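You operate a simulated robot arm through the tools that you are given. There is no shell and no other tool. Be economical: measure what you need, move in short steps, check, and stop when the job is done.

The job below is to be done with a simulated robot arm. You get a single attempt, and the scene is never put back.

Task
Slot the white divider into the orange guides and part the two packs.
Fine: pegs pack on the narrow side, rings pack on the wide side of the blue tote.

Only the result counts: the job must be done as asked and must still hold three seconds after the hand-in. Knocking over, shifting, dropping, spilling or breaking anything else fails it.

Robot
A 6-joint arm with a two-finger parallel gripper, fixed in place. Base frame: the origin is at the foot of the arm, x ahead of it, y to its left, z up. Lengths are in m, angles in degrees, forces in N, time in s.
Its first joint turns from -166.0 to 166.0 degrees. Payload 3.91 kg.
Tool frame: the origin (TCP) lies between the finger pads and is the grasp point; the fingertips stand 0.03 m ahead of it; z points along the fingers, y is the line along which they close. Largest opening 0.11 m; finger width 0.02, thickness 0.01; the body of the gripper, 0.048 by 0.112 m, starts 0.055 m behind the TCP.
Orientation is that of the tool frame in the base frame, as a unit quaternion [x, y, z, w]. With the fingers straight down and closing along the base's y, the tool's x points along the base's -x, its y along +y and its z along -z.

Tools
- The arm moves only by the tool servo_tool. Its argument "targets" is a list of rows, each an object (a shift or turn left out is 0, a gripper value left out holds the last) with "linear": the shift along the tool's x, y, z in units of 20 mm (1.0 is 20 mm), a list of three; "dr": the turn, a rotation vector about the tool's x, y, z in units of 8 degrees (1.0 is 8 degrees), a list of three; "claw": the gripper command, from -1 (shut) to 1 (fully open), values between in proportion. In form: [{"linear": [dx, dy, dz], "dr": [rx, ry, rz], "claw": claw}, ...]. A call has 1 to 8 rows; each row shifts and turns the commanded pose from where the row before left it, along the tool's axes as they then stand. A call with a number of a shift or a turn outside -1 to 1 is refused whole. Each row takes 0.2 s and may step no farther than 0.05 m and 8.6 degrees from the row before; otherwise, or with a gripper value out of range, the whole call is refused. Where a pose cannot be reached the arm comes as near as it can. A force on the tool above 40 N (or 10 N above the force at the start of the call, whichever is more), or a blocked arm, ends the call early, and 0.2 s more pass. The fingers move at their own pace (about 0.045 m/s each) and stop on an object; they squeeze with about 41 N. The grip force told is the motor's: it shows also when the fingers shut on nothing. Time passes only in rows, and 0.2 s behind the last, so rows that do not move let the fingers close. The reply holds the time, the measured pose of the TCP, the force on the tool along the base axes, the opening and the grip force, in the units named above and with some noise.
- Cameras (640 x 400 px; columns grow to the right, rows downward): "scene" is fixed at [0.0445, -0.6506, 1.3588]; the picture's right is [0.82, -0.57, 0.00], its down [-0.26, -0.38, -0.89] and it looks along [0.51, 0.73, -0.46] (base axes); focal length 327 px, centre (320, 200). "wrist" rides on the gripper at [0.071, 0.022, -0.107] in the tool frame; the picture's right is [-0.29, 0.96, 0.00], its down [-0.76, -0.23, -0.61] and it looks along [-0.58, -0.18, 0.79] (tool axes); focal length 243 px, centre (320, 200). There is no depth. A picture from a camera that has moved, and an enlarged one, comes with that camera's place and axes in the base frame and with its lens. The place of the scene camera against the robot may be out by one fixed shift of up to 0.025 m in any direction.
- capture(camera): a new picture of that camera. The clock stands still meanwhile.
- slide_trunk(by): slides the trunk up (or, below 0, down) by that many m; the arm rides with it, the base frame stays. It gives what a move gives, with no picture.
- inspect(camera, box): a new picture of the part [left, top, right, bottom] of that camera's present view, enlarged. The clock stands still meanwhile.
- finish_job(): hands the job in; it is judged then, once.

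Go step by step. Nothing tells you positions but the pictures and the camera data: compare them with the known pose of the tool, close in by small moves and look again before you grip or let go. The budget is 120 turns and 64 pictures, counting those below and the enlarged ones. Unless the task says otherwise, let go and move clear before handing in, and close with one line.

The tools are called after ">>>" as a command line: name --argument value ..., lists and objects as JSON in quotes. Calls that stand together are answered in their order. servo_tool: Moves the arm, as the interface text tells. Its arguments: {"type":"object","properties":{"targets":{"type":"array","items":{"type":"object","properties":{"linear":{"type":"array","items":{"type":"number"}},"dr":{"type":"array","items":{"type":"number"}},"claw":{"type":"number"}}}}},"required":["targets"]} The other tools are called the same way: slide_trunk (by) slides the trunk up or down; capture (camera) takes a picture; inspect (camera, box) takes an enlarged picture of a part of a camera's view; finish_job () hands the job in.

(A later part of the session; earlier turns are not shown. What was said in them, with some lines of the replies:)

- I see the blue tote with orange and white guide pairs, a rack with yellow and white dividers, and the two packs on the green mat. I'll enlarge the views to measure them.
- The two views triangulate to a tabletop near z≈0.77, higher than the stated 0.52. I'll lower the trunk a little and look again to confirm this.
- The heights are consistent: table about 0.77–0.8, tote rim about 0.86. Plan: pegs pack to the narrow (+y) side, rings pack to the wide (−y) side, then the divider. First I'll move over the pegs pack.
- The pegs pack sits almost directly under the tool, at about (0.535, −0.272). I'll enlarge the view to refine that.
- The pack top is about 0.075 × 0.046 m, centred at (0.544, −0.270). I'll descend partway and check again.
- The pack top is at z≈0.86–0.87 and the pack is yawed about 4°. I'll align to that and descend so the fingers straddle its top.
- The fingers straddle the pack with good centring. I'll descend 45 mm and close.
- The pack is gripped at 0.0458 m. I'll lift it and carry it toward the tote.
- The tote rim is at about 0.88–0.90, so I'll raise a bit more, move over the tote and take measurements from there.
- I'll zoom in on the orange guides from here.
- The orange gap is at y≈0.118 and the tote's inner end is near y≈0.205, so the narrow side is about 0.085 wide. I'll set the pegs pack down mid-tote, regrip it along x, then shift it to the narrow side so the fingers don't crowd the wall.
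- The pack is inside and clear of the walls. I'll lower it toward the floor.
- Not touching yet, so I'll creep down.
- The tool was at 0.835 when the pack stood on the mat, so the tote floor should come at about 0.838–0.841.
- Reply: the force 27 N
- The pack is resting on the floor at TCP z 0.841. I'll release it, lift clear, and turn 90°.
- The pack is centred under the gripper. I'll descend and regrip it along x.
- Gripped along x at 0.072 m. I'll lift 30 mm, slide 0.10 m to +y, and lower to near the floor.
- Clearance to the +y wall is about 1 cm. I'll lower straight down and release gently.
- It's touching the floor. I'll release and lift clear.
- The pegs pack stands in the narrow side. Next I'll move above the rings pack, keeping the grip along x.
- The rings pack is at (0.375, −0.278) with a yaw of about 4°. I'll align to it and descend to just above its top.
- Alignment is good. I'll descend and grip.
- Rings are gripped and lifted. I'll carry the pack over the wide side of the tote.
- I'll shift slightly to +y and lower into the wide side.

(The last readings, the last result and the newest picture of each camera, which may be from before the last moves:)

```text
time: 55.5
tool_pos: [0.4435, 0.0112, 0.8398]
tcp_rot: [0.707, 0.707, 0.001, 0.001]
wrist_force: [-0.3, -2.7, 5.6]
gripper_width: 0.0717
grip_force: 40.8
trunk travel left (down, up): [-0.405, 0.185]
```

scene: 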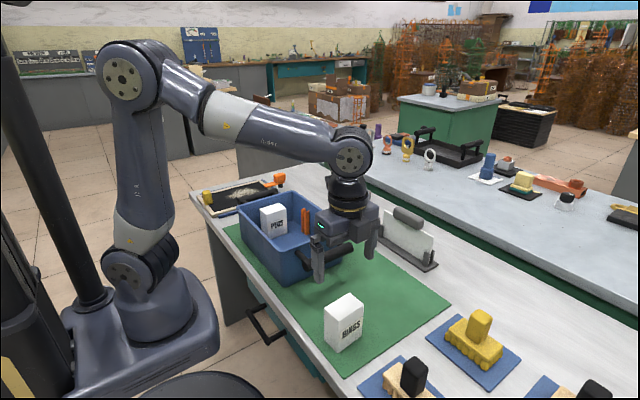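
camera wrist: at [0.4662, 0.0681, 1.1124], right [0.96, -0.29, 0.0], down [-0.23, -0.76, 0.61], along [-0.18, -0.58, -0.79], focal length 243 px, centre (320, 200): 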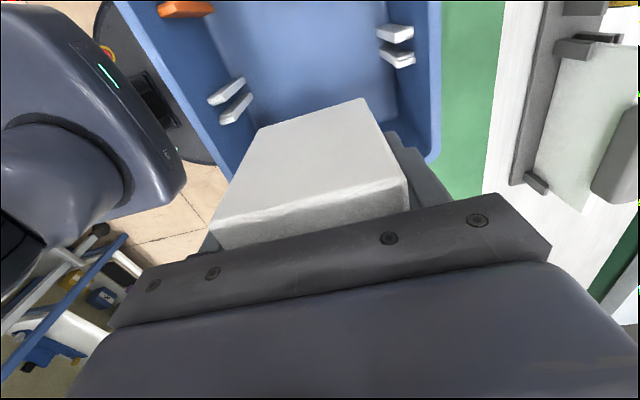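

Contact made. I'll release the pack and lift well clear.

>>> servo_tool --targets '[{"claw": 0.75}, {"claw": 0.75}, {"claw": 0.75}, {"linear": [0, 0, -1]}, {"linear": [0, 0, -1]}, {"linear": [0, 0, -1]}, {"linear": [0, 0, -1]}, {"linear": [0, 0, -1]}]'

>>> servo_tool --targets '[{"linear": [0, 0, -1], "claw": 1}, {"linear": [0, 0, -1]}, {"linear": [0, 0, -1]}, {"linear": [1, 0, -1]}, {"linear": [1, 0, 0]}, {"linear": [1, 0, 0]}, {"linear": [1, 0, 0]}, {"linear": [0.3, 0, 0]}]'

>>> capture --camera "wrist"

>>> inspect --camera "scene" --box '[220, 150, 460, 300]'

```text
time: 57.3
tool_pos: [0.4427, 0.0118, 0.941]
tcp_rot: [0.708, 0.706, 0.0, 0.0]
wrist_force: [0.1, 0.3, -0.3]
gripper_width: 0.0962
grip_force: 0.0
trunk travel left (down, up): [-0.405, 0.185]
```

```text
time: 59.1
tool_pos: [0.4464, 0.0981, 1.019]
tcp_rot: [0.707, 0.707, 0.001, 0.001]
wrist_force: [-0.3, -0.3, -0.4]
gripper_width: 0.1098
grip_force: 0.1
trunk travel left (down, up): [-0.405, 0.185]
```

```text
25 pictures are left
camera wrist: at [0.4687, 0.1698, 1.1278], right [0.96, -0.29, 0.0], down [-0.23, -0.76, 0.61], along [-0.18, -0.58, -0.79], focal length 243 px, centre (320, 200)
```

wrist: 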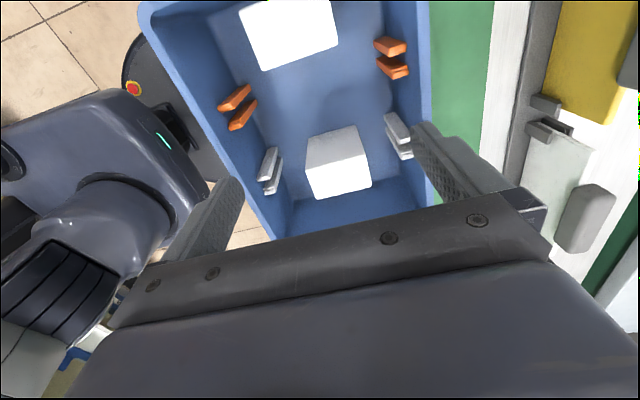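

```text
2.67 times, centred on (340, 225) of scene
camera zoom: at [0.0445, -0.6506, 1.3588], right [0.82, -0.57, 0.0], down [-0.26, -0.38, -0.89], along [0.51, 0.73, -0.46], focal length 871 px, centre (267, 133)
```

zoom: 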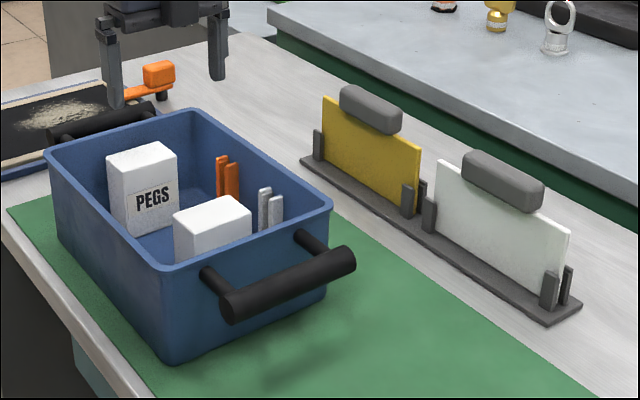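

Both packs are in place. I'll zoom in to measure the guide gap against the known pack positions.

>>> inspect --camera "wrist" --box '[200, 0, 440, 200]'

```text
2.00 times, centred on (320, 100) of wrist
camera zoom: at [0.4687, 0.1698, 1.1278], right [0.96, -0.29, 0.0], down [-0.23, -0.76, 0.61], along [-0.18, -0.58, -0.79], focal length 485 px, centre (320, 400)
```

zoom: 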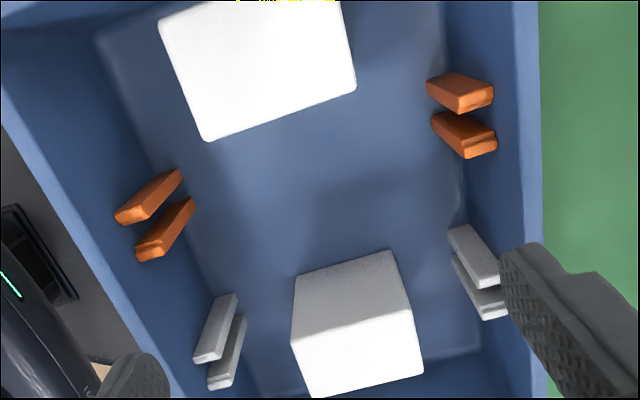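

The orange gap is centred at y≈0.113, x from 0.35 to 0.53. Now I'll head toward the white divider in the rack, near (0.72–0.74, −0.13).

>>> servo_tool --targets '[{"linear": [-1, 0.9, 0]}, {"linear": [-1, 0.9, 0]}, {"linear": [-1, 0.9, 0]}, {"linear": [-1, 0.9, 0]}, {"linear": [-1, 0.9, 0]}, {"linear": [-1, 0.9, 0]}, {"linear": [-1, 0.9, 0]}, {"linear": [-1, 0.9, 0]}]'

>>> servo_tool --targets '[{"linear": [-1, 0.9, 0]}, {"linear": [-1, 0.9, 0]}, {"linear": [-1, 0.9, 0]}, {"linear": [-0.5, 0.9, 0]}, {"linear": [0, 0.9, 0]}, {"linear": [0, 0.9, 0]}]'

>>> capture --camera "wrist"

>>> capture --camera "scene"

```text
time: 60.9
tool_pos: [0.5881, -0.0623, 1.0192]
tcp_rot: [0.708, 0.706, 0.001, 0.0]
wrist_force: [0.2, 0.6, -0.2]
gripper_width: 0.1099
grip_force: 0.2
trunk travel left (down, up): [-0.405, 0.185]
```

```text
time: 62.3
tool_pos: [0.6943, -0.1322, 1.0194]
tcp_rot: [0.708, 0.706, 0.0, 0.0]
wrist_force: [0.9, -0.3, 0.6]
gripper_width: 0.1102
grip_force: 0.1
trunk travel left (down, up): [-0.405, 0.185]
```

```text
22 pictures are left
camera wrist: at [0.7176, -0.0609, 1.1271], right [0.96, -0.29, 0.0], down [-0.23, -0.76, 0.61], along [-0.18, -0.58, -0.79], focal length 243 px, centre (320, 200)
```

wrist: 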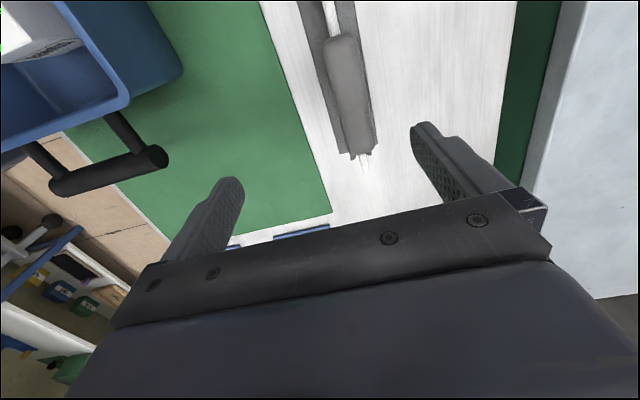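

```text
21 pictures are left
```

scene: 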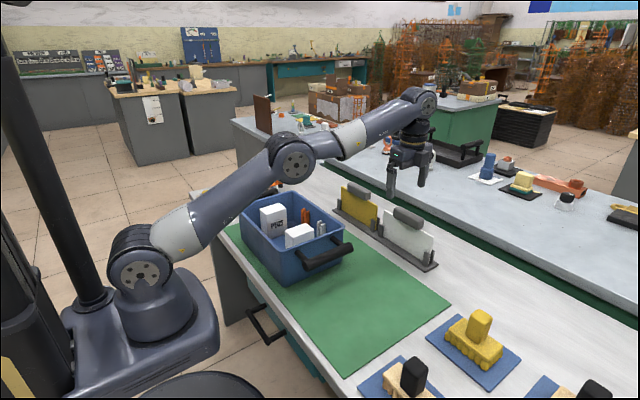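

The arm reaches. The handle's top is near (0.725, −0.12); I'll zoom in for its centre and yaw.

>>> inspect --camera "wrist" --box '[260, 0, 440, 180]'

```text
2.22 times, centred on (350, 90) of wrist
camera zoom: at [0.7176, -0.0609, 1.1271], right [0.96, -0.29, 0.0], down [-0.23, -0.76, 0.61], along [-0.18, -0.58, -0.79], focal length 539 px, centre (253, 444)
```

zoom: 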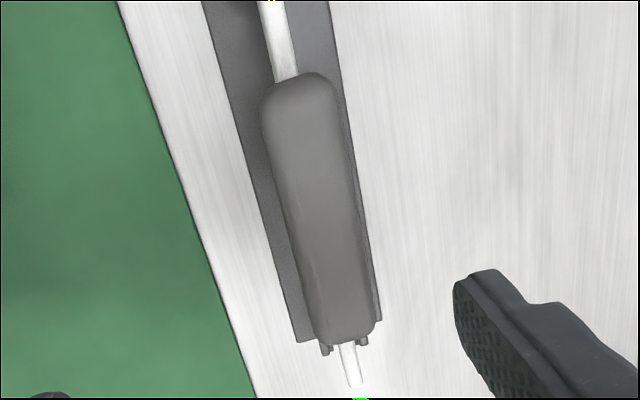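

The handle is at about (0.727, −0.134) with near-zero yaw. I'll centre over it and descend partway.

>>> servo_tool --targets '[{"linear": [0, 0.8, 0]}, {"linear": [-0.1, 0.85, 0]}, {"linear": [0, 0, 1]}, {"linear": [0, 0, 1]}, {"linear": [0, 0, 1]}, {}]'

>>> capture --camera "wrist"

>>> inspect --camera "scene" --box '[330, 140, 490, 280]'

```text
time: 63.7
tool_pos: [0.6933, -0.1307, 0.9586]
tcp_rot: [0.708, 0.706, 0.0, 0.001]
wrist_force: [-0.1, 0.2, -0.1]
gripper_width: 0.11
grip_force: 0.0
out of reach, approached as far as the arm can: row 1, 2
trunk travel left (down, up): [-0.405, 0.185]
```

```text
19 pictures are left
camera wrist: at [0.7166, -0.0595, 1.0668], right [0.96, -0.29, 0.0], down [-0.23, -0.76, 0.61], along [-0.18, -0.58, -0.79], focal length 243 px, centre (320, 200)
```

wrist: 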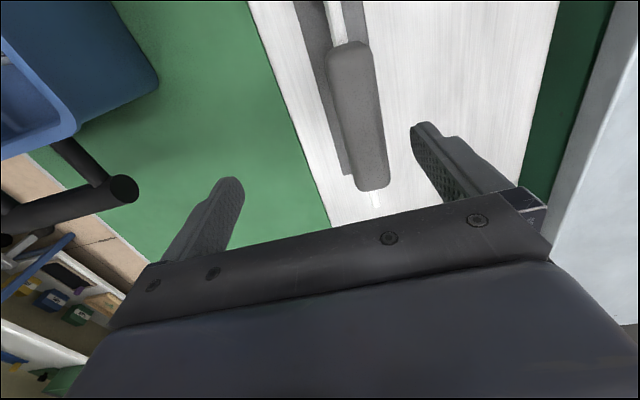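

```text
2.86 times, centred on (410, 210) of scene
camera zoom: at [0.0445, -0.6506, 1.3588], right [0.82, -0.57, 0.0], down [-0.26, -0.38, -0.89], along [0.51, 0.73, -0.46], focal length 933 px, centre (63, 171)
```

zoom: 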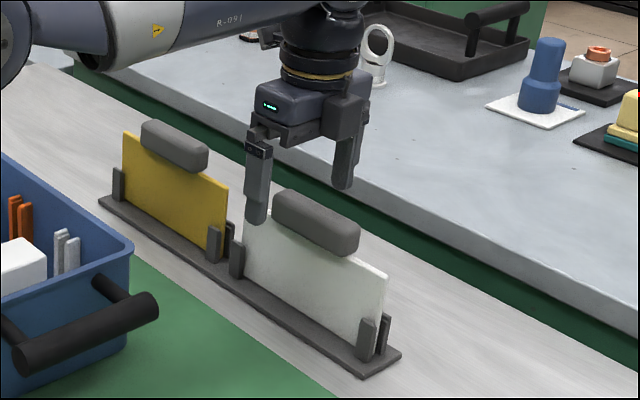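

At this height the arm is at its reach limit. I'll raise the trunk to get a better shoulder height, then descend with the arm.

>>> slide_trunk --by 0.15

>>> servo_tool --targets '[{"linear": [0, 0, 1]}, {"linear": [0, 0, 1]}, {"linear": [0, 0, 1]}, {"linear": [0, 0, 1]}, {"linear": [0, 0, 1]}, {"linear": [0, 0, 1]}, {"linear": [0, 0, 1]}, {"linear": [0, 0, 0.5]}]'

>>> servo_tool --targets '[{"linear": [0, 0.5, 0]}, {"linear": [-0.1, 0.5, 0]}, {"linear": [0, 0.5, 0]}, {}]'

>>> capture --camera "wrist"

```text
time: 65.5
tool_pos: [0.6942, -0.1309, 1.1084]
tcp_rot: [0.708, 0.706, 0.0, 0.0]
wrist_force: [0.3, 0.1, -0.4]
gripper_width: 0.11
grip_force: 0.0
trunk travel left (down, up): [-0.555, 0.035]
```

```text
time: 67.2
tool_pos: [0.6939, -0.1308, 0.9587]
tcp_rot: [0.708, 0.706, 0.0, 0.0]
wrist_force: [-0.5, -0.1, 0.9]
gripper_width: 0.1098
grip_force: 0.1
trunk travel left (down, up): [-0.555, 0.035]
```

```text
time: 68.2
tool_pos: [0.7249, -0.133, 0.959]
tcp_rot: [0.708, 0.706, 0.0, 0.0]
wrist_force: [0.5, -0.3, -0.1]
gripper_width: 0.1098
grip_force: 0.1
trunk travel left (down, up): [-0.555, 0.035]
```

```text
17 pictures are left
camera wrist: at [0.7472, -0.0616, 1.0664], right [0.96, -0.29, 0.0], down [-0.23, -0.76, 0.61], along [-0.18, -0.58, -0.79], focal length 243 px, centre (320, 200)
```

wrist: 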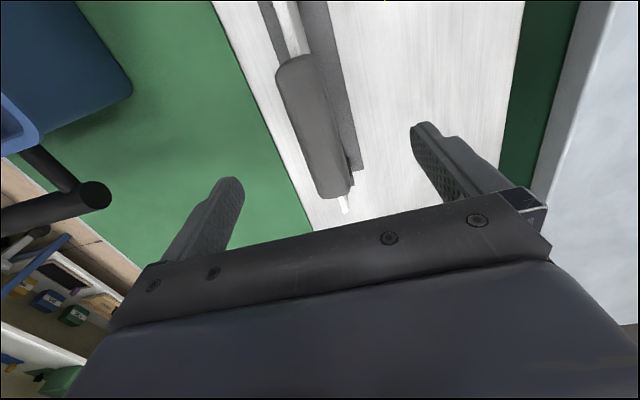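

The handle centre is at (0.726, −0.129) with its top at z≈0.90. I'll descend so the tips reach the handle's bottom, then close.

>>> servo_tool --targets '[{"linear": [0.2, 0.06, 1]}, {"linear": [0, 0, 1]}, {"linear": [0, 0, 0.85]}, {}]'

>>> inspect --camera "scene" --box '[340, 160, 470, 280]'

>>> capture --camera "wrist"

```text
time: 69.2
tool_pos: [0.7259, -0.1292, 0.9031]
tcp_rot: [0.708, 0.706, 0.0, 0.0]
wrist_force: [0.2, 0.3, -0.4]
gripper_width: 0.1101
grip_force: 0.1
trunk travel left (down, up): [-0.555, 0.035]
```

```text
3.33 times, centred on (405, 220) of scene
camera zoom: at [0.0445, -0.6506, 1.3588], right [0.82, -0.57, 0.0], down [-0.26, -0.38, -0.89], along [0.51, 0.73, -0.46], focal length 1089 px, centre (37, 133)
```

zoom: 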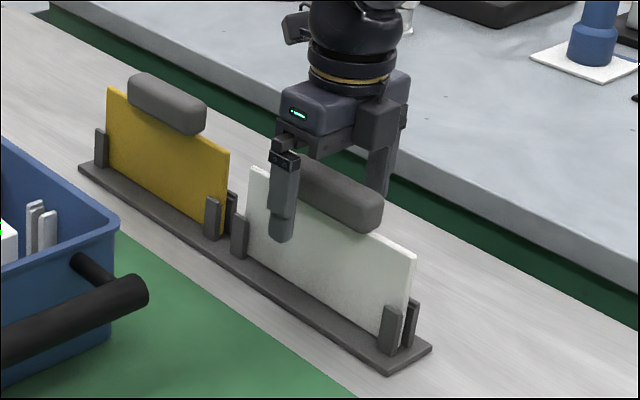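

```text
15 pictures are left
camera wrist: at [0.7483, -0.0578, 1.0097], right [0.96, -0.29, 0.0], down [-0.23, -0.76, 0.61], along [-0.18, -0.58, -0.79], focal length 243 px, centre (320, 200)
```

wrist: 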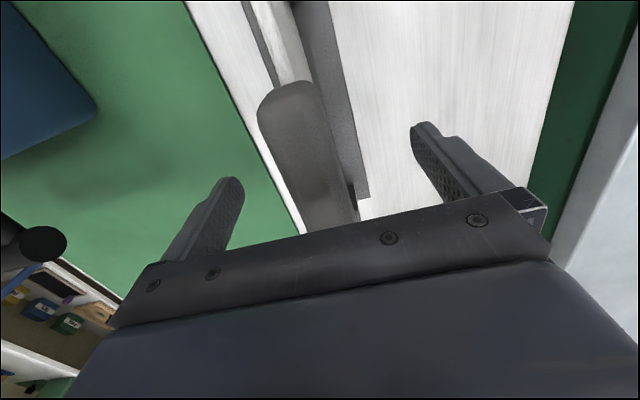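

The fingers straddle the handle, centred. Closing now.

>>> servo_tool --targets '[{"claw": -1}, {"claw": -1}, {"claw": -1}, {"claw": -1}, {"claw": -1}, {"claw": -1}]'

>>> servo_tool --targets '[{"linear": [0, 0, -0.5]}, {"linear": [0, 0, -0.5]}, {}]'

>>> inspect --camera "scene" --box '[340, 160, 470, 280]'

```text
time: 70.7
tool_pos: [0.7259, -0.1287, 0.9027]
tcp_rot: [0.707, 0.707, 0.0, 0.0]
wrist_force: [-0.1, 0.6, 0.3]
gripper_width: 0.0273
grip_force: 40.8
trunk travel left (down, up): [-0.555, 0.035]
```

```text
time: 71.5
tool_pos: [0.7257, -0.1298, 0.9231]
tcp_rot: [0.708, 0.706, 0.0, 0.0]
wrist_force: [-0.4, 0.2, -0.6]
gripper_width: 0.0273
grip_force: 41.2
trunk travel left (down, up): [-0.555, 0.035]
```

```text
3.33 times, centred on (405, 220) of scene
camera zoom: at [0.0445, -0.6506, 1.3588], right [0.82, -0.57, 0.0], down [-0.26, -0.38, -0.89], along [0.51, 0.73, -0.46], focal length 1089 px, centre (37, 133)
```

zoom: 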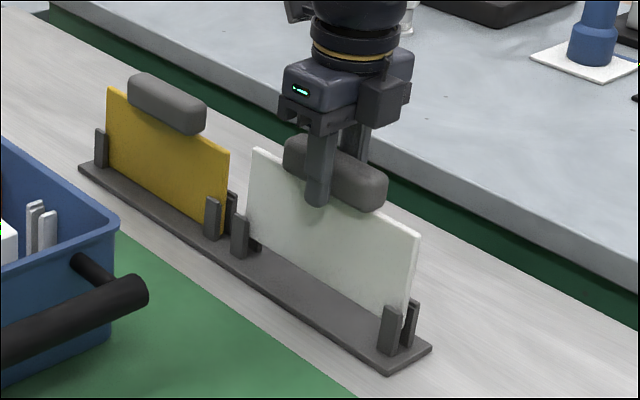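

The divider is lifting cleanly. I'll go up out of the rack, then retract while rising.

>>> servo_tool --targets '[{"linear": [0, 0, -1]}, {"linear": [0, 0, -1]}, {"linear": [0, 0, -1]}, {"linear": [0, -0.8, -1]}, {"linear": [0, -1, -1]}, {"linear": [0, -1, -1]}, {"linear": [0, -1, -1]}, {"linear": [0, -1, 0]}]'

>>> servo_tool --targets '[{"dr": [0, 0, -1]}, {"dr": [0, 0, -1]}, {"dr": [0, 0, -1]}, {"dr": [0, 0, -1]}, {"dr": [0, 0, -1]}, {"dr": [0, 0, -1]}, {"dr": [0, 0, -1]}, {"dr": [0, 0, -1]}]'

>>> servo_tool --targets '[{"dr": [0, 0, -1]}, {"dr": [0, 0, -1]}, {"dr": [0, 0, -1]}, {"dr": [0, 0, -0.25]}, {}]'

>>> capture --camera "scene"

```text
time: 73.2
tool_pos: [0.6302, -0.1308, 1.0614]
tcp_rot: [0.708, 0.706, 0.001, 0.0]
wrist_force: [0.0, -0.1, -0.3]
gripper_width: 0.0274
grip_force: 41.1
trunk travel left (down, up): [-0.555, 0.035]
```

```text
time: 75.0
tool_pos: [0.6289, -0.1284, 1.0632]
tcp_rot: [0.224, 0.975, -0.001, 0.0]
wrist_force: [-0.2, -1.0, -0.9]
gripper_width: 0.0274
grip_force: 41.2
trunk travel left (down, up): [-0.555, 0.035]
```

```text
time: 76.2
tool_pos: [0.6307, -0.1284, 1.0621]
tcp_rot: [0.001, 1.0, 0.0, -0.001]
wrist_force: [0.0, -1.3, -0.4]
gripper_width: 0.0274
grip_force: 40.7
trunk travel left (down, up): [-0.555, 0.035]
```

```text
13 pictures are left
```

scene: 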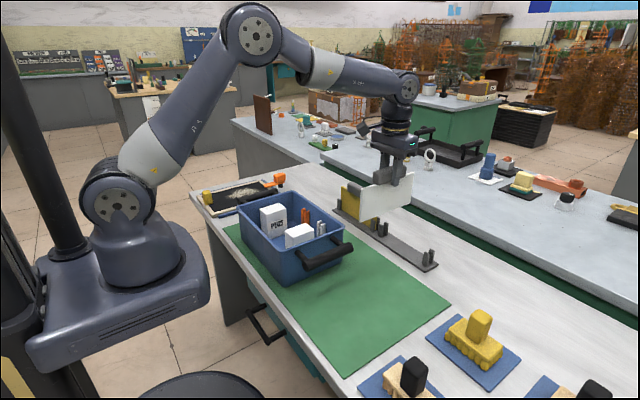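

The divider is held along x now. I'll move above the orange guides.

>>> servo_tool --targets '[{"linear": [1, 1, 0]}, {"linear": [1, 1, 0]}, {"linear": [1, 1, 0]}, {"linear": [1, 1, 0]}, {"linear": [1, 1, 0]}, {"linear": [1, 1, 0]}, {"linear": [1, 1, 0]}, {"linear": [1, 1, 0]}]'

>>> servo_tool --targets '[{"linear": [1, 1, 0]}, {"linear": [0.5, 1, 0]}, {"linear": [0, 1, 0]}, {"linear": [0, 1, 0]}, {}]'

>>> capture --camera "wrist"

>>> inspect --camera "scene" --box '[230, 140, 370, 260]'

```text
time: 78.0
tool_pos: [0.4693, 0.0307, 1.0617]
tcp_rot: [0.001, 1.0, 0.0, 0.001]
wrist_force: [0.0, -0.2, -1.0]
gripper_width: 0.0275
grip_force: 40.9
trunk travel left (down, up): [-0.555, 0.035]
```

```text
time: 79.2
tool_pos: [0.4386, 0.1106, 1.0599]
tcp_rot: [0.001, 1.0, 0.0, 0.0]
wrist_force: [-1.0, -0.3, -0.9]
gripper_width: 0.0275
grip_force: 41.3
trunk travel left (down, up): [-0.555, 0.035]
```

```text
12 pictures are left
camera wrist: at [0.3694, 0.1335, 1.1694], right [0.29, 0.96, 0.0], down [0.76, -0.23, 0.61], along [0.58, -0.18, -0.79], focal length 243 px, centre (320, 200)
```

wrist: 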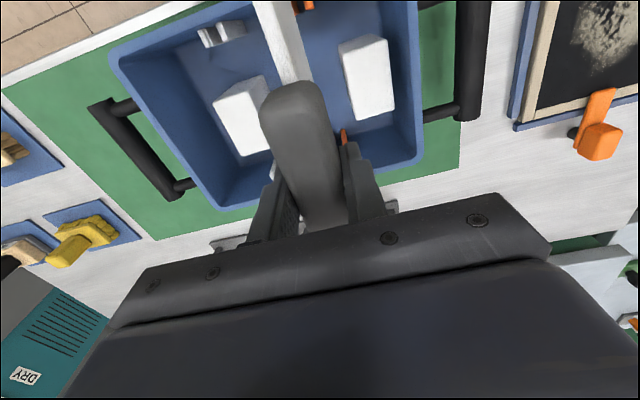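

```text
3.33 times, centred on (300, 200) of scene
camera zoom: at [0.0445, -0.6506, 1.3588], right [0.82, -0.57, 0.0], down [-0.26, -0.38, -0.89], along [0.51, 0.73, -0.46], focal length 1089 px, centre (387, 200)
```

zoom: 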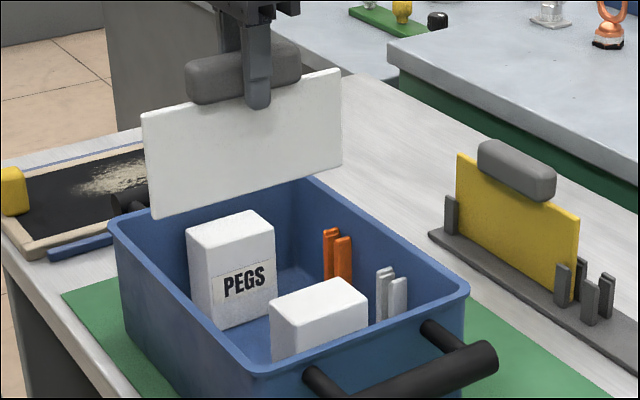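

The plate spans x≈0.345–0.529, centred over the guides. I'll descend until its bottom is just above the guide tops and compare.

>>> servo_tool --targets '[{"linear": [0, 0.15, 1]}, {"linear": [0, 0, 1]}, {"linear": [0, 0, 0.9]}, {}]'

>>> inspect --camera "scene" --box '[250, 170, 350, 260]'

>>> inspect --camera "wrist" --box '[180, 0, 440, 200]'

```text
time: 80.2
tool_pos: [0.4404, 0.1142, 1.0045]
tcp_rot: [0.002, 1.0, 0.0, 0.002]
wrist_force: [8.1, -0.2, 17.8]
gripper_width: 0.0275
grip_force: 41.1
trunk travel left (down, up): [-0.555, 0.035]
```

```text
4.44 times, centred on (300, 215) of scene
camera zoom: at [0.0445, -0.6506, 1.3588], right [0.82, -0.57, 0.0], down [-0.26, -0.38, -0.89], along [0.51, 0.73, -0.46], focal length 1452 px, centre (409, 133)
```

zoom: 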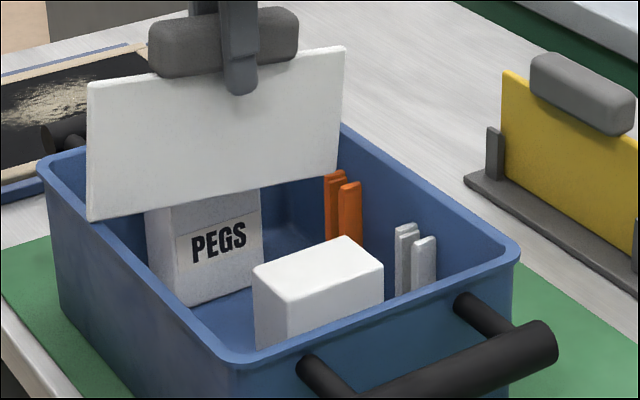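

```text
2.00 times, centred on (310, 100) of wrist
camera zoom: at [0.3696, 0.136, 1.112], right [0.29, 0.96, 0.0], down [0.76, -0.23, 0.61], along [0.58, -0.18, -0.79], focal length 485 px, centre (340, 400)
```

zoom: 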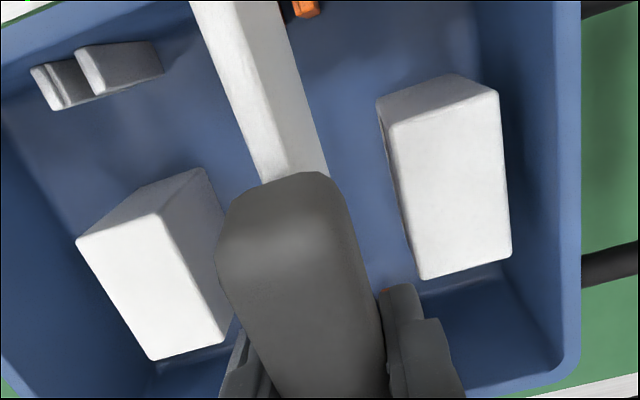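

The near end of the plate touched the near rim (upward force with a +x push). I'll lift off at once, shift +x by 10 mm and re-measure.

>>> servo_tool --targets '[{"linear": [0, 0, -0.7]}, {"linear": [-0.5, 0, 0]}, {}]'

>>> capture --camera "scene"

>>> inspect --camera "scene" --box '[250, 170, 350, 260]'

```text
time: 81.0
tool_pos: [0.4494, 0.114, 1.0173]
tcp_rot: [0.0, 1.0, 0.001, 0.0]
wrist_force: [0.4, 0.4, 0.0]
gripper_width: 0.0276
grip_force: 41.9
trunk travel left (down, up): [-0.555, 0.035]
```

```text
8 pictures are left
```

scene: 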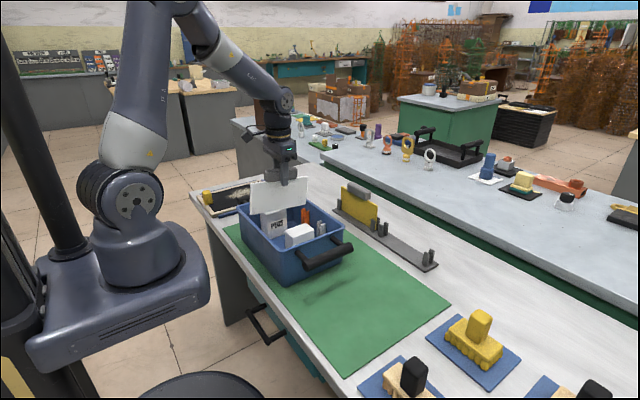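

```text
4.44 times, centred on (300, 215) of scene
camera zoom: at [0.0445, -0.6506, 1.3588], right [0.82, -0.57, 0.0], down [-0.26, -0.38, -0.89], along [0.51, 0.73, -0.46], focal length 1452 px, centre (409, 133)
```

zoom: 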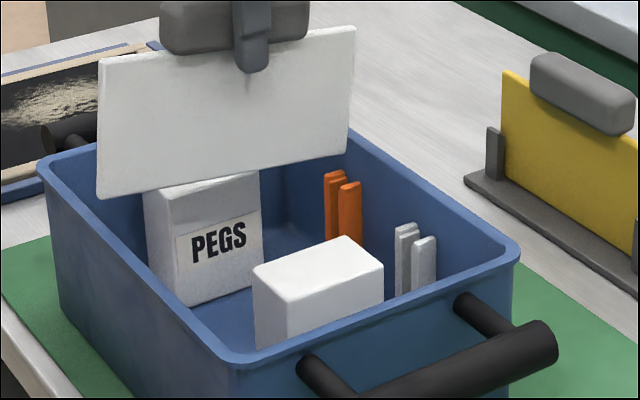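

The contact pitched the plate about 6° in the grip, near end up. I'll level it with a counter tilt, yaw slightly to match the tote, nudge +x, and look again.

>>> servo_tool --targets '[{"linear": [-0.15, 0, -0.3]}, {"dr": [0, -0.75, 0]}, {"dr": [0, 0, 0.12]}, {}]'

>>> inspect --camera "scene" --box '[250, 170, 350, 260]'

```text
time: 82.0
tool_pos: [0.4545, 0.1137, 1.0233]
tcp_rot: [0.009, 0.999, 0.0, 0.052]
wrist_force: [-0.1, 1.0, 0.3]
gripper_width: 0.0277
grip_force: 41.1
trunk travel left (down, up): [-0.555, 0.035]
```

```text
4.44 times, centred on (300, 215) of scene
camera zoom: at [0.0445, -0.6506, 1.3588], right [0.82, -0.57, 0.0], down [-0.26, -0.38, -0.89], along [0.51, 0.73, -0.46], focal length 1452 px, centre (409, 133)
```

zoom: 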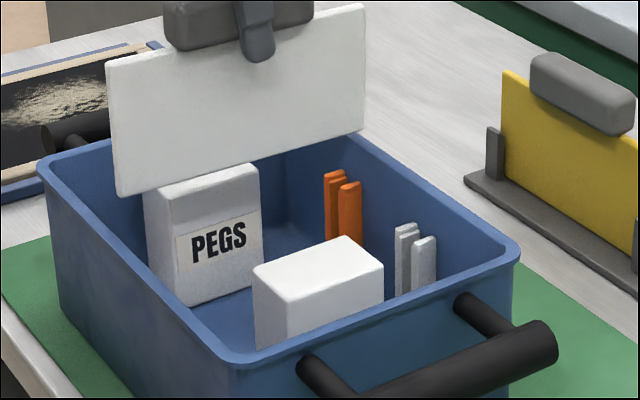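

Some tilt (about 2.5°) remains and the plate is now slightly too far +x. I'll correct both and then lower in small steps, watching the force.

>>> servo_tool --targets '[{"dr": [0, -0.28, 0]}, {"linear": [0.5, 0, -0.07]}, {}, {"linear": [0.03, 0, 0.2]}, {"linear": [0.03, 0, 0.2]}, {}]'

>>> servo_tool --targets '[{"linear": [0.02, 0, 0.15]}, {}]'

>>> inspect --camera "scene" --box '[250, 170, 350, 260]'

```text
time: 83.5
tool_pos: [0.4416, 0.1138, 1.0163]
tcp_rot: [0.008, 0.997, 0.0, 0.073]
wrist_force: [-0.4, -0.2, -0.3]
gripper_width: 0.0276
grip_force: 41.0
trunk travel left (down, up): [-0.555, 0.035]
```

```text
time: 84.0
tool_pos: [0.4407, 0.1129, 1.0118]
tcp_rot: [0.008, 0.997, 0.0, 0.072]
wrist_force: [0.7, 1.0, 1.1]
gripper_width: 0.0274
grip_force: 40.8
trunk travel left (down, up): [-0.555, 0.035]
```

```text
4.44 times, centred on (300, 215) of scene
camera zoom: at [0.0445, -0.6506, 1.3588], right [0.82, -0.57, 0.0], down [-0.26, -0.38, -0.89], along [0.51, 0.73, -0.46], focal length 1452 px, centre (409, 133)
```

zoom: 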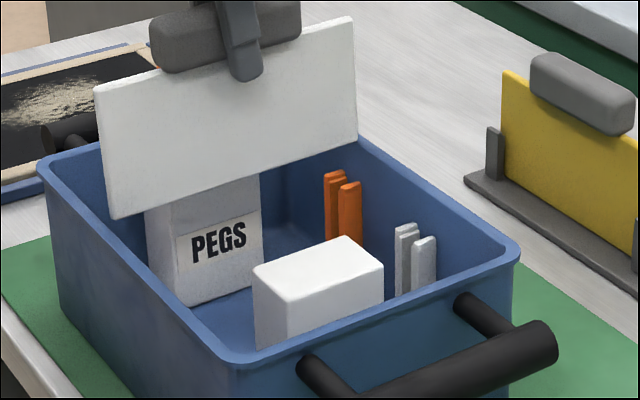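

The plate is now level and balanced between both walls. I'll continue down in small steps.

>>> servo_tool --targets '[{"linear": [0.02, 0, 0.13]}, {"linear": [0.02, 0, 0.13]}, {}]'

```text
time: 84.8
tool_pos: [0.441, 0.1136, 1.0083]
tcp_rot: [0.009, 0.997, 0.0, 0.073]
wrist_force: [-3.3, -0.3, 14.9]
gripper_width: 0.0277
grip_force: 40.8
trunk travel left (down, up): [-0.555, 0.035]
```

The far end now touches lightly (force pushing −x). I'll back off, shift −x by 3 mm and retry.

>>> servo_tool --targets '[{"linear": [-0.03, 0, -0.25]}, {"linear": [0.15, 0, -0.02]}, {}, {"linear": [0.03, 0, 0.2]}, {}]'

>>> servo_tool --targets '[{"linear": [0.015, 0, 0.1]}, {}]'

```text
time: 86.0
tool_pos: [0.4388, 0.1137, 1.009]
tcp_rot: [0.009, 0.997, 0.0, 0.072]
wrist_force: [-0.6, 0.5, -1.8]
gripper_width: 0.0273
grip_force: 41.6
trunk travel left (down, up): [-0.555, 0.035]
```

```text
time: 86.7
tool_pos: [0.4375, 0.1134, 1.009]
tcp_rot: [0.009, 0.997, 0.0, 0.074]
wrist_force: [-0.9, -1.1, 12.0]
gripper_width: 0.0277
grip_force: 40.7
trunk travel left (down, up): [-0.555, 0.035]
```

Still touching. I'll take one tight look to see which end.

>>> inspect --camera "scene" --box '[250, 170, 350, 232]'

```text
6.40 times, centred on (300, 201) of scene
camera zoom: at [0.0445, -0.6506, 1.3588], right [0.82, -0.57, 0.0], down [-0.26, -0.38, -0.89], along [0.51, 0.73, -0.46], focal length 2090 px, centre (448, 194)
```

zoom: 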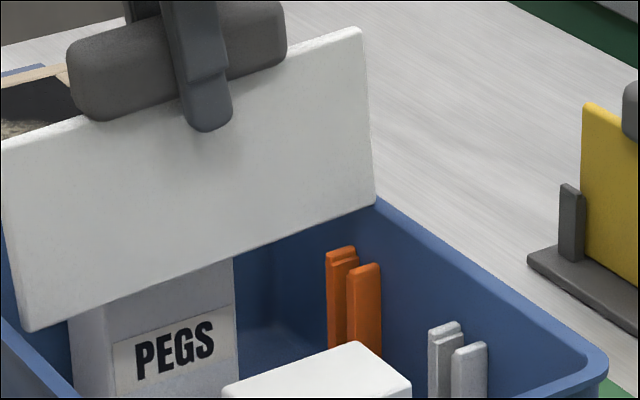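

The far end sits on the far rim, tilted up about 2.5°, and the near end has about 4 mm spare. I'll lift, un-tilt, place it about 3 mm further −x overall, and look.

>>> servo_tool --targets '[{"linear": [-0.06, 0, -0.4]}, {"dr": [0, 0.31, 0]}, {"linear": [-0.13, 0, 0.01]}, {}, {"linear": [0.02, 0, 0.2]}, {}]'

>>> inspect --camera "scene" --box '[250, 170, 350, 232]'

```text
time: 88.0
tool_pos: [0.4423, 0.1142, 1.0111]
tcp_rot: [0.009, 0.999, 0.001, 0.051]
wrist_force: [0.1, -0.1, 6.4]
gripper_width: 0.0271
grip_force: 41.1
trunk travel left (down, up): [-0.555, 0.035]
```

```text
6.40 times, centred on (300, 201) of scene
camera zoom: at [0.0445, -0.6506, 1.3588], right [0.82, -0.57, 0.0], down [-0.26, -0.38, -0.89], along [0.51, 0.73, -0.46], focal length 2090 px, centre (448, 194)
```

zoom: 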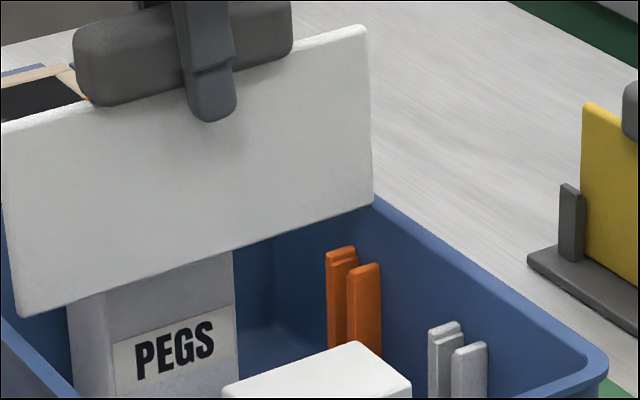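

The plate is level but its far end still rests on the far rim, with about 8 mm spare at the near end. I'll lift a touch, shift −x by 6 mm, and lower.

>>> servo_tool --targets '[{"linear": [-0.03, 0, -0.25]}, {"linear": [0.3, 0, -0.03]}, {}, {"linear": [0.03, 0, 0.25]}, {}, {"linear": [0.01, 0, 0.1]}, {}]'

```text
time: 89.7
tool_pos: [0.4361, 0.1149, 1.0073]
tcp_rot: [0.008, 0.999, 0.0, 0.051]
wrist_force: [-0.4, -0.3, -1.2]
gripper_width: 0.0274
grip_force: 40.9
trunk travel left (down, up): [-0.555, 0.035]
```

Free now, 4 mm lower with no force. Continuing down.

>>> servo_tool --targets '[{"linear": [0.015, 0, 0.15]}, {"linear": [0.015, 0, 0.15]}, {}]'

```text
time: 90.5
tool_pos: [0.4353, 0.1159, 1.0029]
tcp_rot: [0.009, 0.999, 0.001, 0.051]
wrist_force: [0.7, 0.4, -0.5]
gripper_width: 0.0273
grip_force: 40.8
trunk travel left (down, up): [-0.555, 0.035]
```

It's inside the rim. I'll go a bit lower, to just above the guide tops, then check the y alignment.

>>> servo_tool --targets '[{"linear": [0.015, 0, 0.15]}, {"linear": [0.015, 0, 0.15]}, {}]'

>>> inspect --camera "scene" --box '[262, 180, 342, 240]'

```text
time: 91.2
tool_pos: [0.4357, 0.1151, 0.9957]
tcp_rot: [0.009, 0.999, 0.0, 0.05]
wrist_force: [2.4, 0.2, -0.3]
gripper_width: 0.0275
grip_force: 40.8
trunk travel left (down, up): [-0.555, 0.035]
```

```text
6.67 times, centred on (302, 210) of scene
camera zoom: at [0.0445, -0.6506, 1.3588], right [0.82, -0.57, 0.0], down [-0.26, -0.38, -0.89], along [0.51, 0.73, -0.46], focal length 2177 px, centre (440, 133)
```

zoom: 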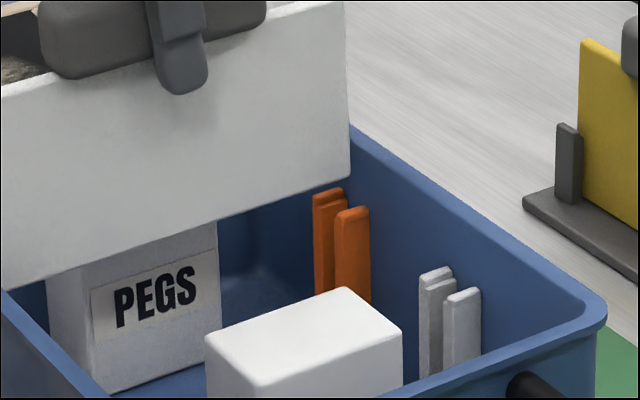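

The y alignment agrees with my guide measurement (0.114). I'll nudge +x 1 mm and keep descending gently into the slots.

>>> servo_tool --targets '[{"linear": [-0.06, 0, 0]}, {"linear": [0.02, 0, 0.2]}, {"linear": [0.02, 0, 0.2]}, {}]'

>>> servo_tool --targets '[{"linear": [0.015, 0, 0.15]}, {"linear": [0.015, 0, 0.15]}, {}]'

```text
time: 92.2
tool_pos: [0.437, 0.1157, 0.9872]
tcp_rot: [0.008, 0.999, 0.0, 0.05]
wrist_force: [-0.4, 0.0, -0.8]
gripper_width: 0.0274
grip_force: 41.4
trunk travel left (down, up): [-0.555, 0.035]
```

```text
time: 93.0
tool_pos: [0.4366, 0.1156, 0.9807]
tcp_rot: [0.009, 0.999, 0.001, 0.051]
wrist_force: [-0.5, 0.4, -1.4]
gripper_width: 0.0277
grip_force: 41.0
trunk travel left (down, up): [-0.555, 0.035]
```

>>> servo_tool --targets '[{"linear": [0.015, 0, 0.15]}, {"linear": [0.015, 0, 0.15]}, {}]'

>>> servo_tool --targets '[{"linear": [0.015, 0, 0.15]}, {"linear": [0.01, 0, 0.1]}, {}]'

```text
time: 93.8
tool_pos: [0.4375, 0.1145, 0.9761]
tcp_rot: [0.008, 0.999, 0.0, 0.05]
wrist_force: [0.6, -0.7, -1.1]
gripper_width: 0.0274
grip_force: 41.1
trunk travel left (down, up): [-0.555, 0.035]
```

```text
time: 94.7
tool_pos: [0.4359, 0.116, 0.9719]
tcp_rot: [0.009, 0.999, 0.0, 0.051]
wrist_force: [0.7, 0.8, -1.1]
gripper_width: 0.0272
grip_force: 40.9
trunk travel left (down, up): [-0.555, 0.035]
```

No force past the expected guide-top height. I'll check that the plate is actually between the orange posts.

>>> inspect --camera "scene" --box '[262, 190, 342, 240]'

```text
8.00 times, centred on (302, 215) of scene
camera zoom: at [0.0445, -0.6506, 1.3588], right [0.82, -0.57, 0.0], down [-0.26, -0.38, -0.89], along [0.51, 0.73, -0.46], focal length 2613 px, centre (464, 80)
```

zoom: 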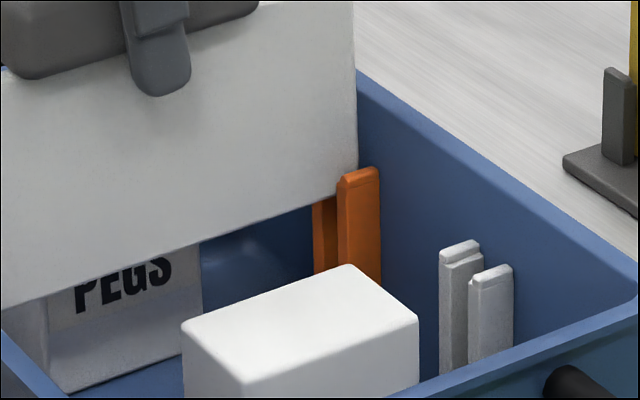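

The plate sits between the two orange posts, one in front and one behind. Continuing down.

>>> servo_tool --targets '[{"linear": [0.02, 0, 0.25]}, {"linear": [0.025, 0, 0.25]}, {"linear": [0.025, 0, 0.25]}, {}]'

>>> servo_tool --targets '[{"linear": [0.02, 0, 0.25]}, {"linear": [0.025, 0, 0.25]}, {}]'

```text
time: 95.7
tool_pos: [0.4371, 0.1152, 0.9571]
tcp_rot: [0.009, 0.999, 0.001, 0.051]
wrist_force: [0.6, -1.0, -0.9]
gripper_width: 0.0275
grip_force: 40.8
trunk travel left (down, up): [-0.555, 0.035]
```

```text
time: 96.5
tool_pos: [0.4378, 0.1143, 0.9467]
tcp_rot: [0.009, 0.999, 0.001, 0.05]
wrist_force: [0.5, 0.6, -1.1]
gripper_width: 0.0274
grip_force: 40.8
trunk travel left (down, up): [-0.555, 0.035]
```

>>> servo_tool --targets '[{"linear": [0.02, 0, 0.25]}, {"linear": [0.025, 0, 0.25]}, {}]'

>>> servo_tool --targets '[{"linear": [0.02, 0, 0.2]}, {"linear": [0.02, 0, 0.2]}, {}]'

```text
time: 97.2
tool_pos: [0.4388, 0.115, 0.9357]
tcp_rot: [0.01, 0.999, 0.001, 0.051]
wrist_force: [0.1, -0.6, 0.2]
gripper_width: 0.0276
grip_force: 41.2
trunk travel left (down, up): [-0.555, 0.035]
```

```text
time: 98.0
tool_pos: [0.4367, 0.115, 0.9279]
tcp_rot: [0.008, 0.999, 0.001, 0.051]
wrist_force: [2.8, 0.5, -0.4]
gripper_width: 0.0274
grip_force: 40.8
trunk travel left (down, up): [-0.555, 0.035]
```

A slight push from the near wall, so I'll shift +x 1.5 mm and continue.

>>> servo_tool --targets '[{"linear": [-0.07, 0, 0.01]}, {"linear": [0.015, 0, 0.15]}, {"linear": [0.015, 0, 0.15]}, {}]'

>>> servo_tool --targets '[{"linear": [0.01, 0, 0.12]}, {"linear": [0.01, 0, 0.1]}, {}]'

```text
time: 99.0
tool_pos: [0.4373, 0.1152, 0.9215]
tcp_rot: [0.008, 0.999, 0.001, 0.051]
wrist_force: [0.1, 1.5, -0.7]
gripper_width: 0.0273
grip_force: 41.1
trunk travel left (down, up): [-0.555, 0.035]
```

```text
time: 99.8
tool_pos: [0.4375, 0.1159, 0.9177]
tcp_rot: [0.008, 0.999, -0.001, 0.05]
wrist_force: [0.7, 2.9, 0.7]
gripper_width: 0.0273
grip_force: 40.8
trunk travel left (down, up): [-0.555, 0.035]
```

>>> servo_tool --targets '[{"linear": [0.01, 0.03, 0.1]}, {"linear": [0.01, 0, 0.1]}, {}]'

>>> servo_tool --targets '[{"linear": [0.01, 0, 0.1]}, {"linear": [0.01, 0, 0.1]}, {}]'

```text
time: 100.7
tool_pos: [0.4384, 0.115, 0.9139]
tcp_rot: [0.008, 0.999, 0.0, 0.051]
wrist_force: [-0.9, -1.8, 0.1]
gripper_width: 0.0272
grip_force: 41.1
trunk travel left (down, up): [-0.555, 0.035]
```

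```text
time: 101.5
tool_pos: [0.437, 0.1147, 0.9105]
tcp_rot: [0.008, 0.999, 0.0, 0.051]
wrist_force: [0.6, -0.4, -0.9]
gripper_width: 0.0274
grip_force: 41.2
trunk travel left (down, up): [-0.555, 0.035]
```

>>> servo_tool --targets '[{"linear": [0.01, 0, 0.1]}, {"linear": [0.01, 0, 0.08]}, {}]'

>>> servo_tool --targets '[{"linear": [0.01, 0, 0.08]}, {}]'

```text
time: 102.2
tool_pos: [0.4389, 0.1146, 0.9057]
tcp_rot: [0.009, 0.999, 0.0, 0.052]
wrist_force: [0.1, 1.7, 0.1]
gripper_width: 0.0273
grip_force: 41.2
trunk travel left (down, up): [-0.555, 0.035]
```

```text
time: 102.8
tool_pos: [0.4401, 0.1158, 0.9048]
tcp_rot: [0.008, 0.999, 0.001, 0.051]
wrist_force: [-0.2, -1.6, 0.3]
gripper_width: 0.0273
grip_force: 40.5
trunk travel left (down, up): [-0.555, 0.035]
```

>>> servo_tool --targets '[{"linear": [0.01, 0, 0.08]}, {}]'

>>> servo_tool --targets '[{"linear": [0.01, 0, 0.08]}, {}]'

```text
time: 103.5
tool_pos: [0.4388, 0.1148, 0.9047]
tcp_rot: [0.009, 0.999, 0.0, 0.05]
wrist_force: [0.6, -2.4, -0.3]
gripper_width: 0.0274
grip_force: 40.6
trunk travel left (down, up): [-0.555, 0.035]
```

```text
time: 104.0
tool_pos: [0.4374, 0.1155, 0.9009]
tcp_rot: [0.009, 0.999, 0.001, 0.051]
wrist_force: [0.2, -4.7, 8.8]
gripper_width: 0.0274
grip_force: 41.1
trunk travel left (down, up): [-0.555, 0.035]
```

First floor contact. One more small press to seat it.

>>> servo_tool --targets '[{"linear": [0.005, -0.03, 0.08]}, {}]'

```text
time: 104.7
tool_pos: [0.4393, 0.1155, 0.9001]
tcp_rot: [0.01, 0.999, 0.001, 0.052]
wrist_force: [4.4, -0.5, 16.2]
gripper_width: 0.0273
grip_force: 41.0
trunk travel left (down, up): [-0.555, 0.035]
```

Seated. I'll open only slightly so the fingers stay clear of the pegs pack, then lift straight up.

>>> servo_tool --targets '[{"claw": -0.36}, {"claw": -0.36}, {"claw": -0.36}, {"linear": [-0.05, 0, -0.5], "claw": -0.36}, {"linear": [-0.05, 0, -0.5]}, {"linear": [-0.1, 0, -1]}, {"linear": [-0.1, 0, -1]}, {}]'

>>> servo_tool --targets '[{"linear": [-0.1, 0, -1]}, {"linear": [-0.1, 0, -1]}, {"linear": [-0.1, 0, -1]}, {"linear": [-0.1, 0, -1]}, {"linear": [-0.1, 0, -1]}, {}]'

>>> inspect --camera "scene" --box '[230, 160, 370, 290]'

```text
time: 106.5
tool_pos: [0.4398, 0.1153, 0.9615]
tcp_rot: [0.008, 0.999, -0.001, 0.051]
wrist_force: [0.6, -0.5, 0.6]
gripper_width: 0.0351
grip_force: 0.1
trunk travel left (down, up): [-0.555, 0.035]
```

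```text
time: 107.8
tool_pos: [0.4396, 0.1155, 1.0585]
tcp_rot: [0.009, 0.999, 0.0, 0.051]
wrist_force: [1.1, 0.9, 0.4]
gripper_width: 0.0351
grip_force: 0.1
trunk travel left (down, up): [-0.555, 0.035]
```

```text
3.08 times, centred on (300, 225) of scene
camera zoom: at [0.0445, -0.6506, 1.3588], right [0.82, -0.57, 0.0], down [-0.26, -0.38, -0.89], along [0.51, 0.73, -0.46], focal length 1005 px, centre (382, 123)
```

zoom: 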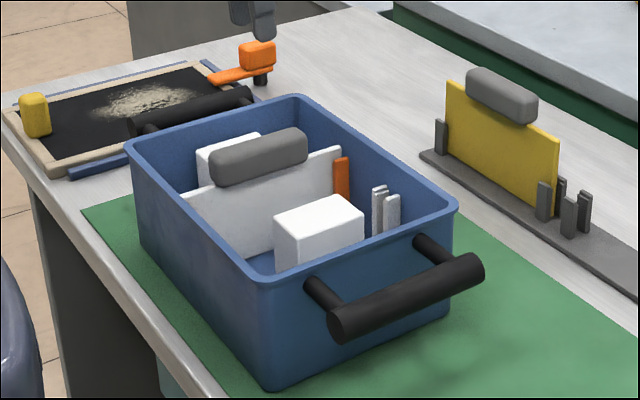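

The divider stands level in the orange guides, with pegs behind it on the narrow side and rings in front on the wide side. The gripper is clear, so I'm handing in.

>>> finish_job

```text
The job is handed in.
```

The white divider is in the orange guides, with the pegs pack on the narrow side and the rings pack on the wide side. While lowering the divider I touched the tote's rim a few times, and the last picture showed nothing knocked over or visibly out of place.
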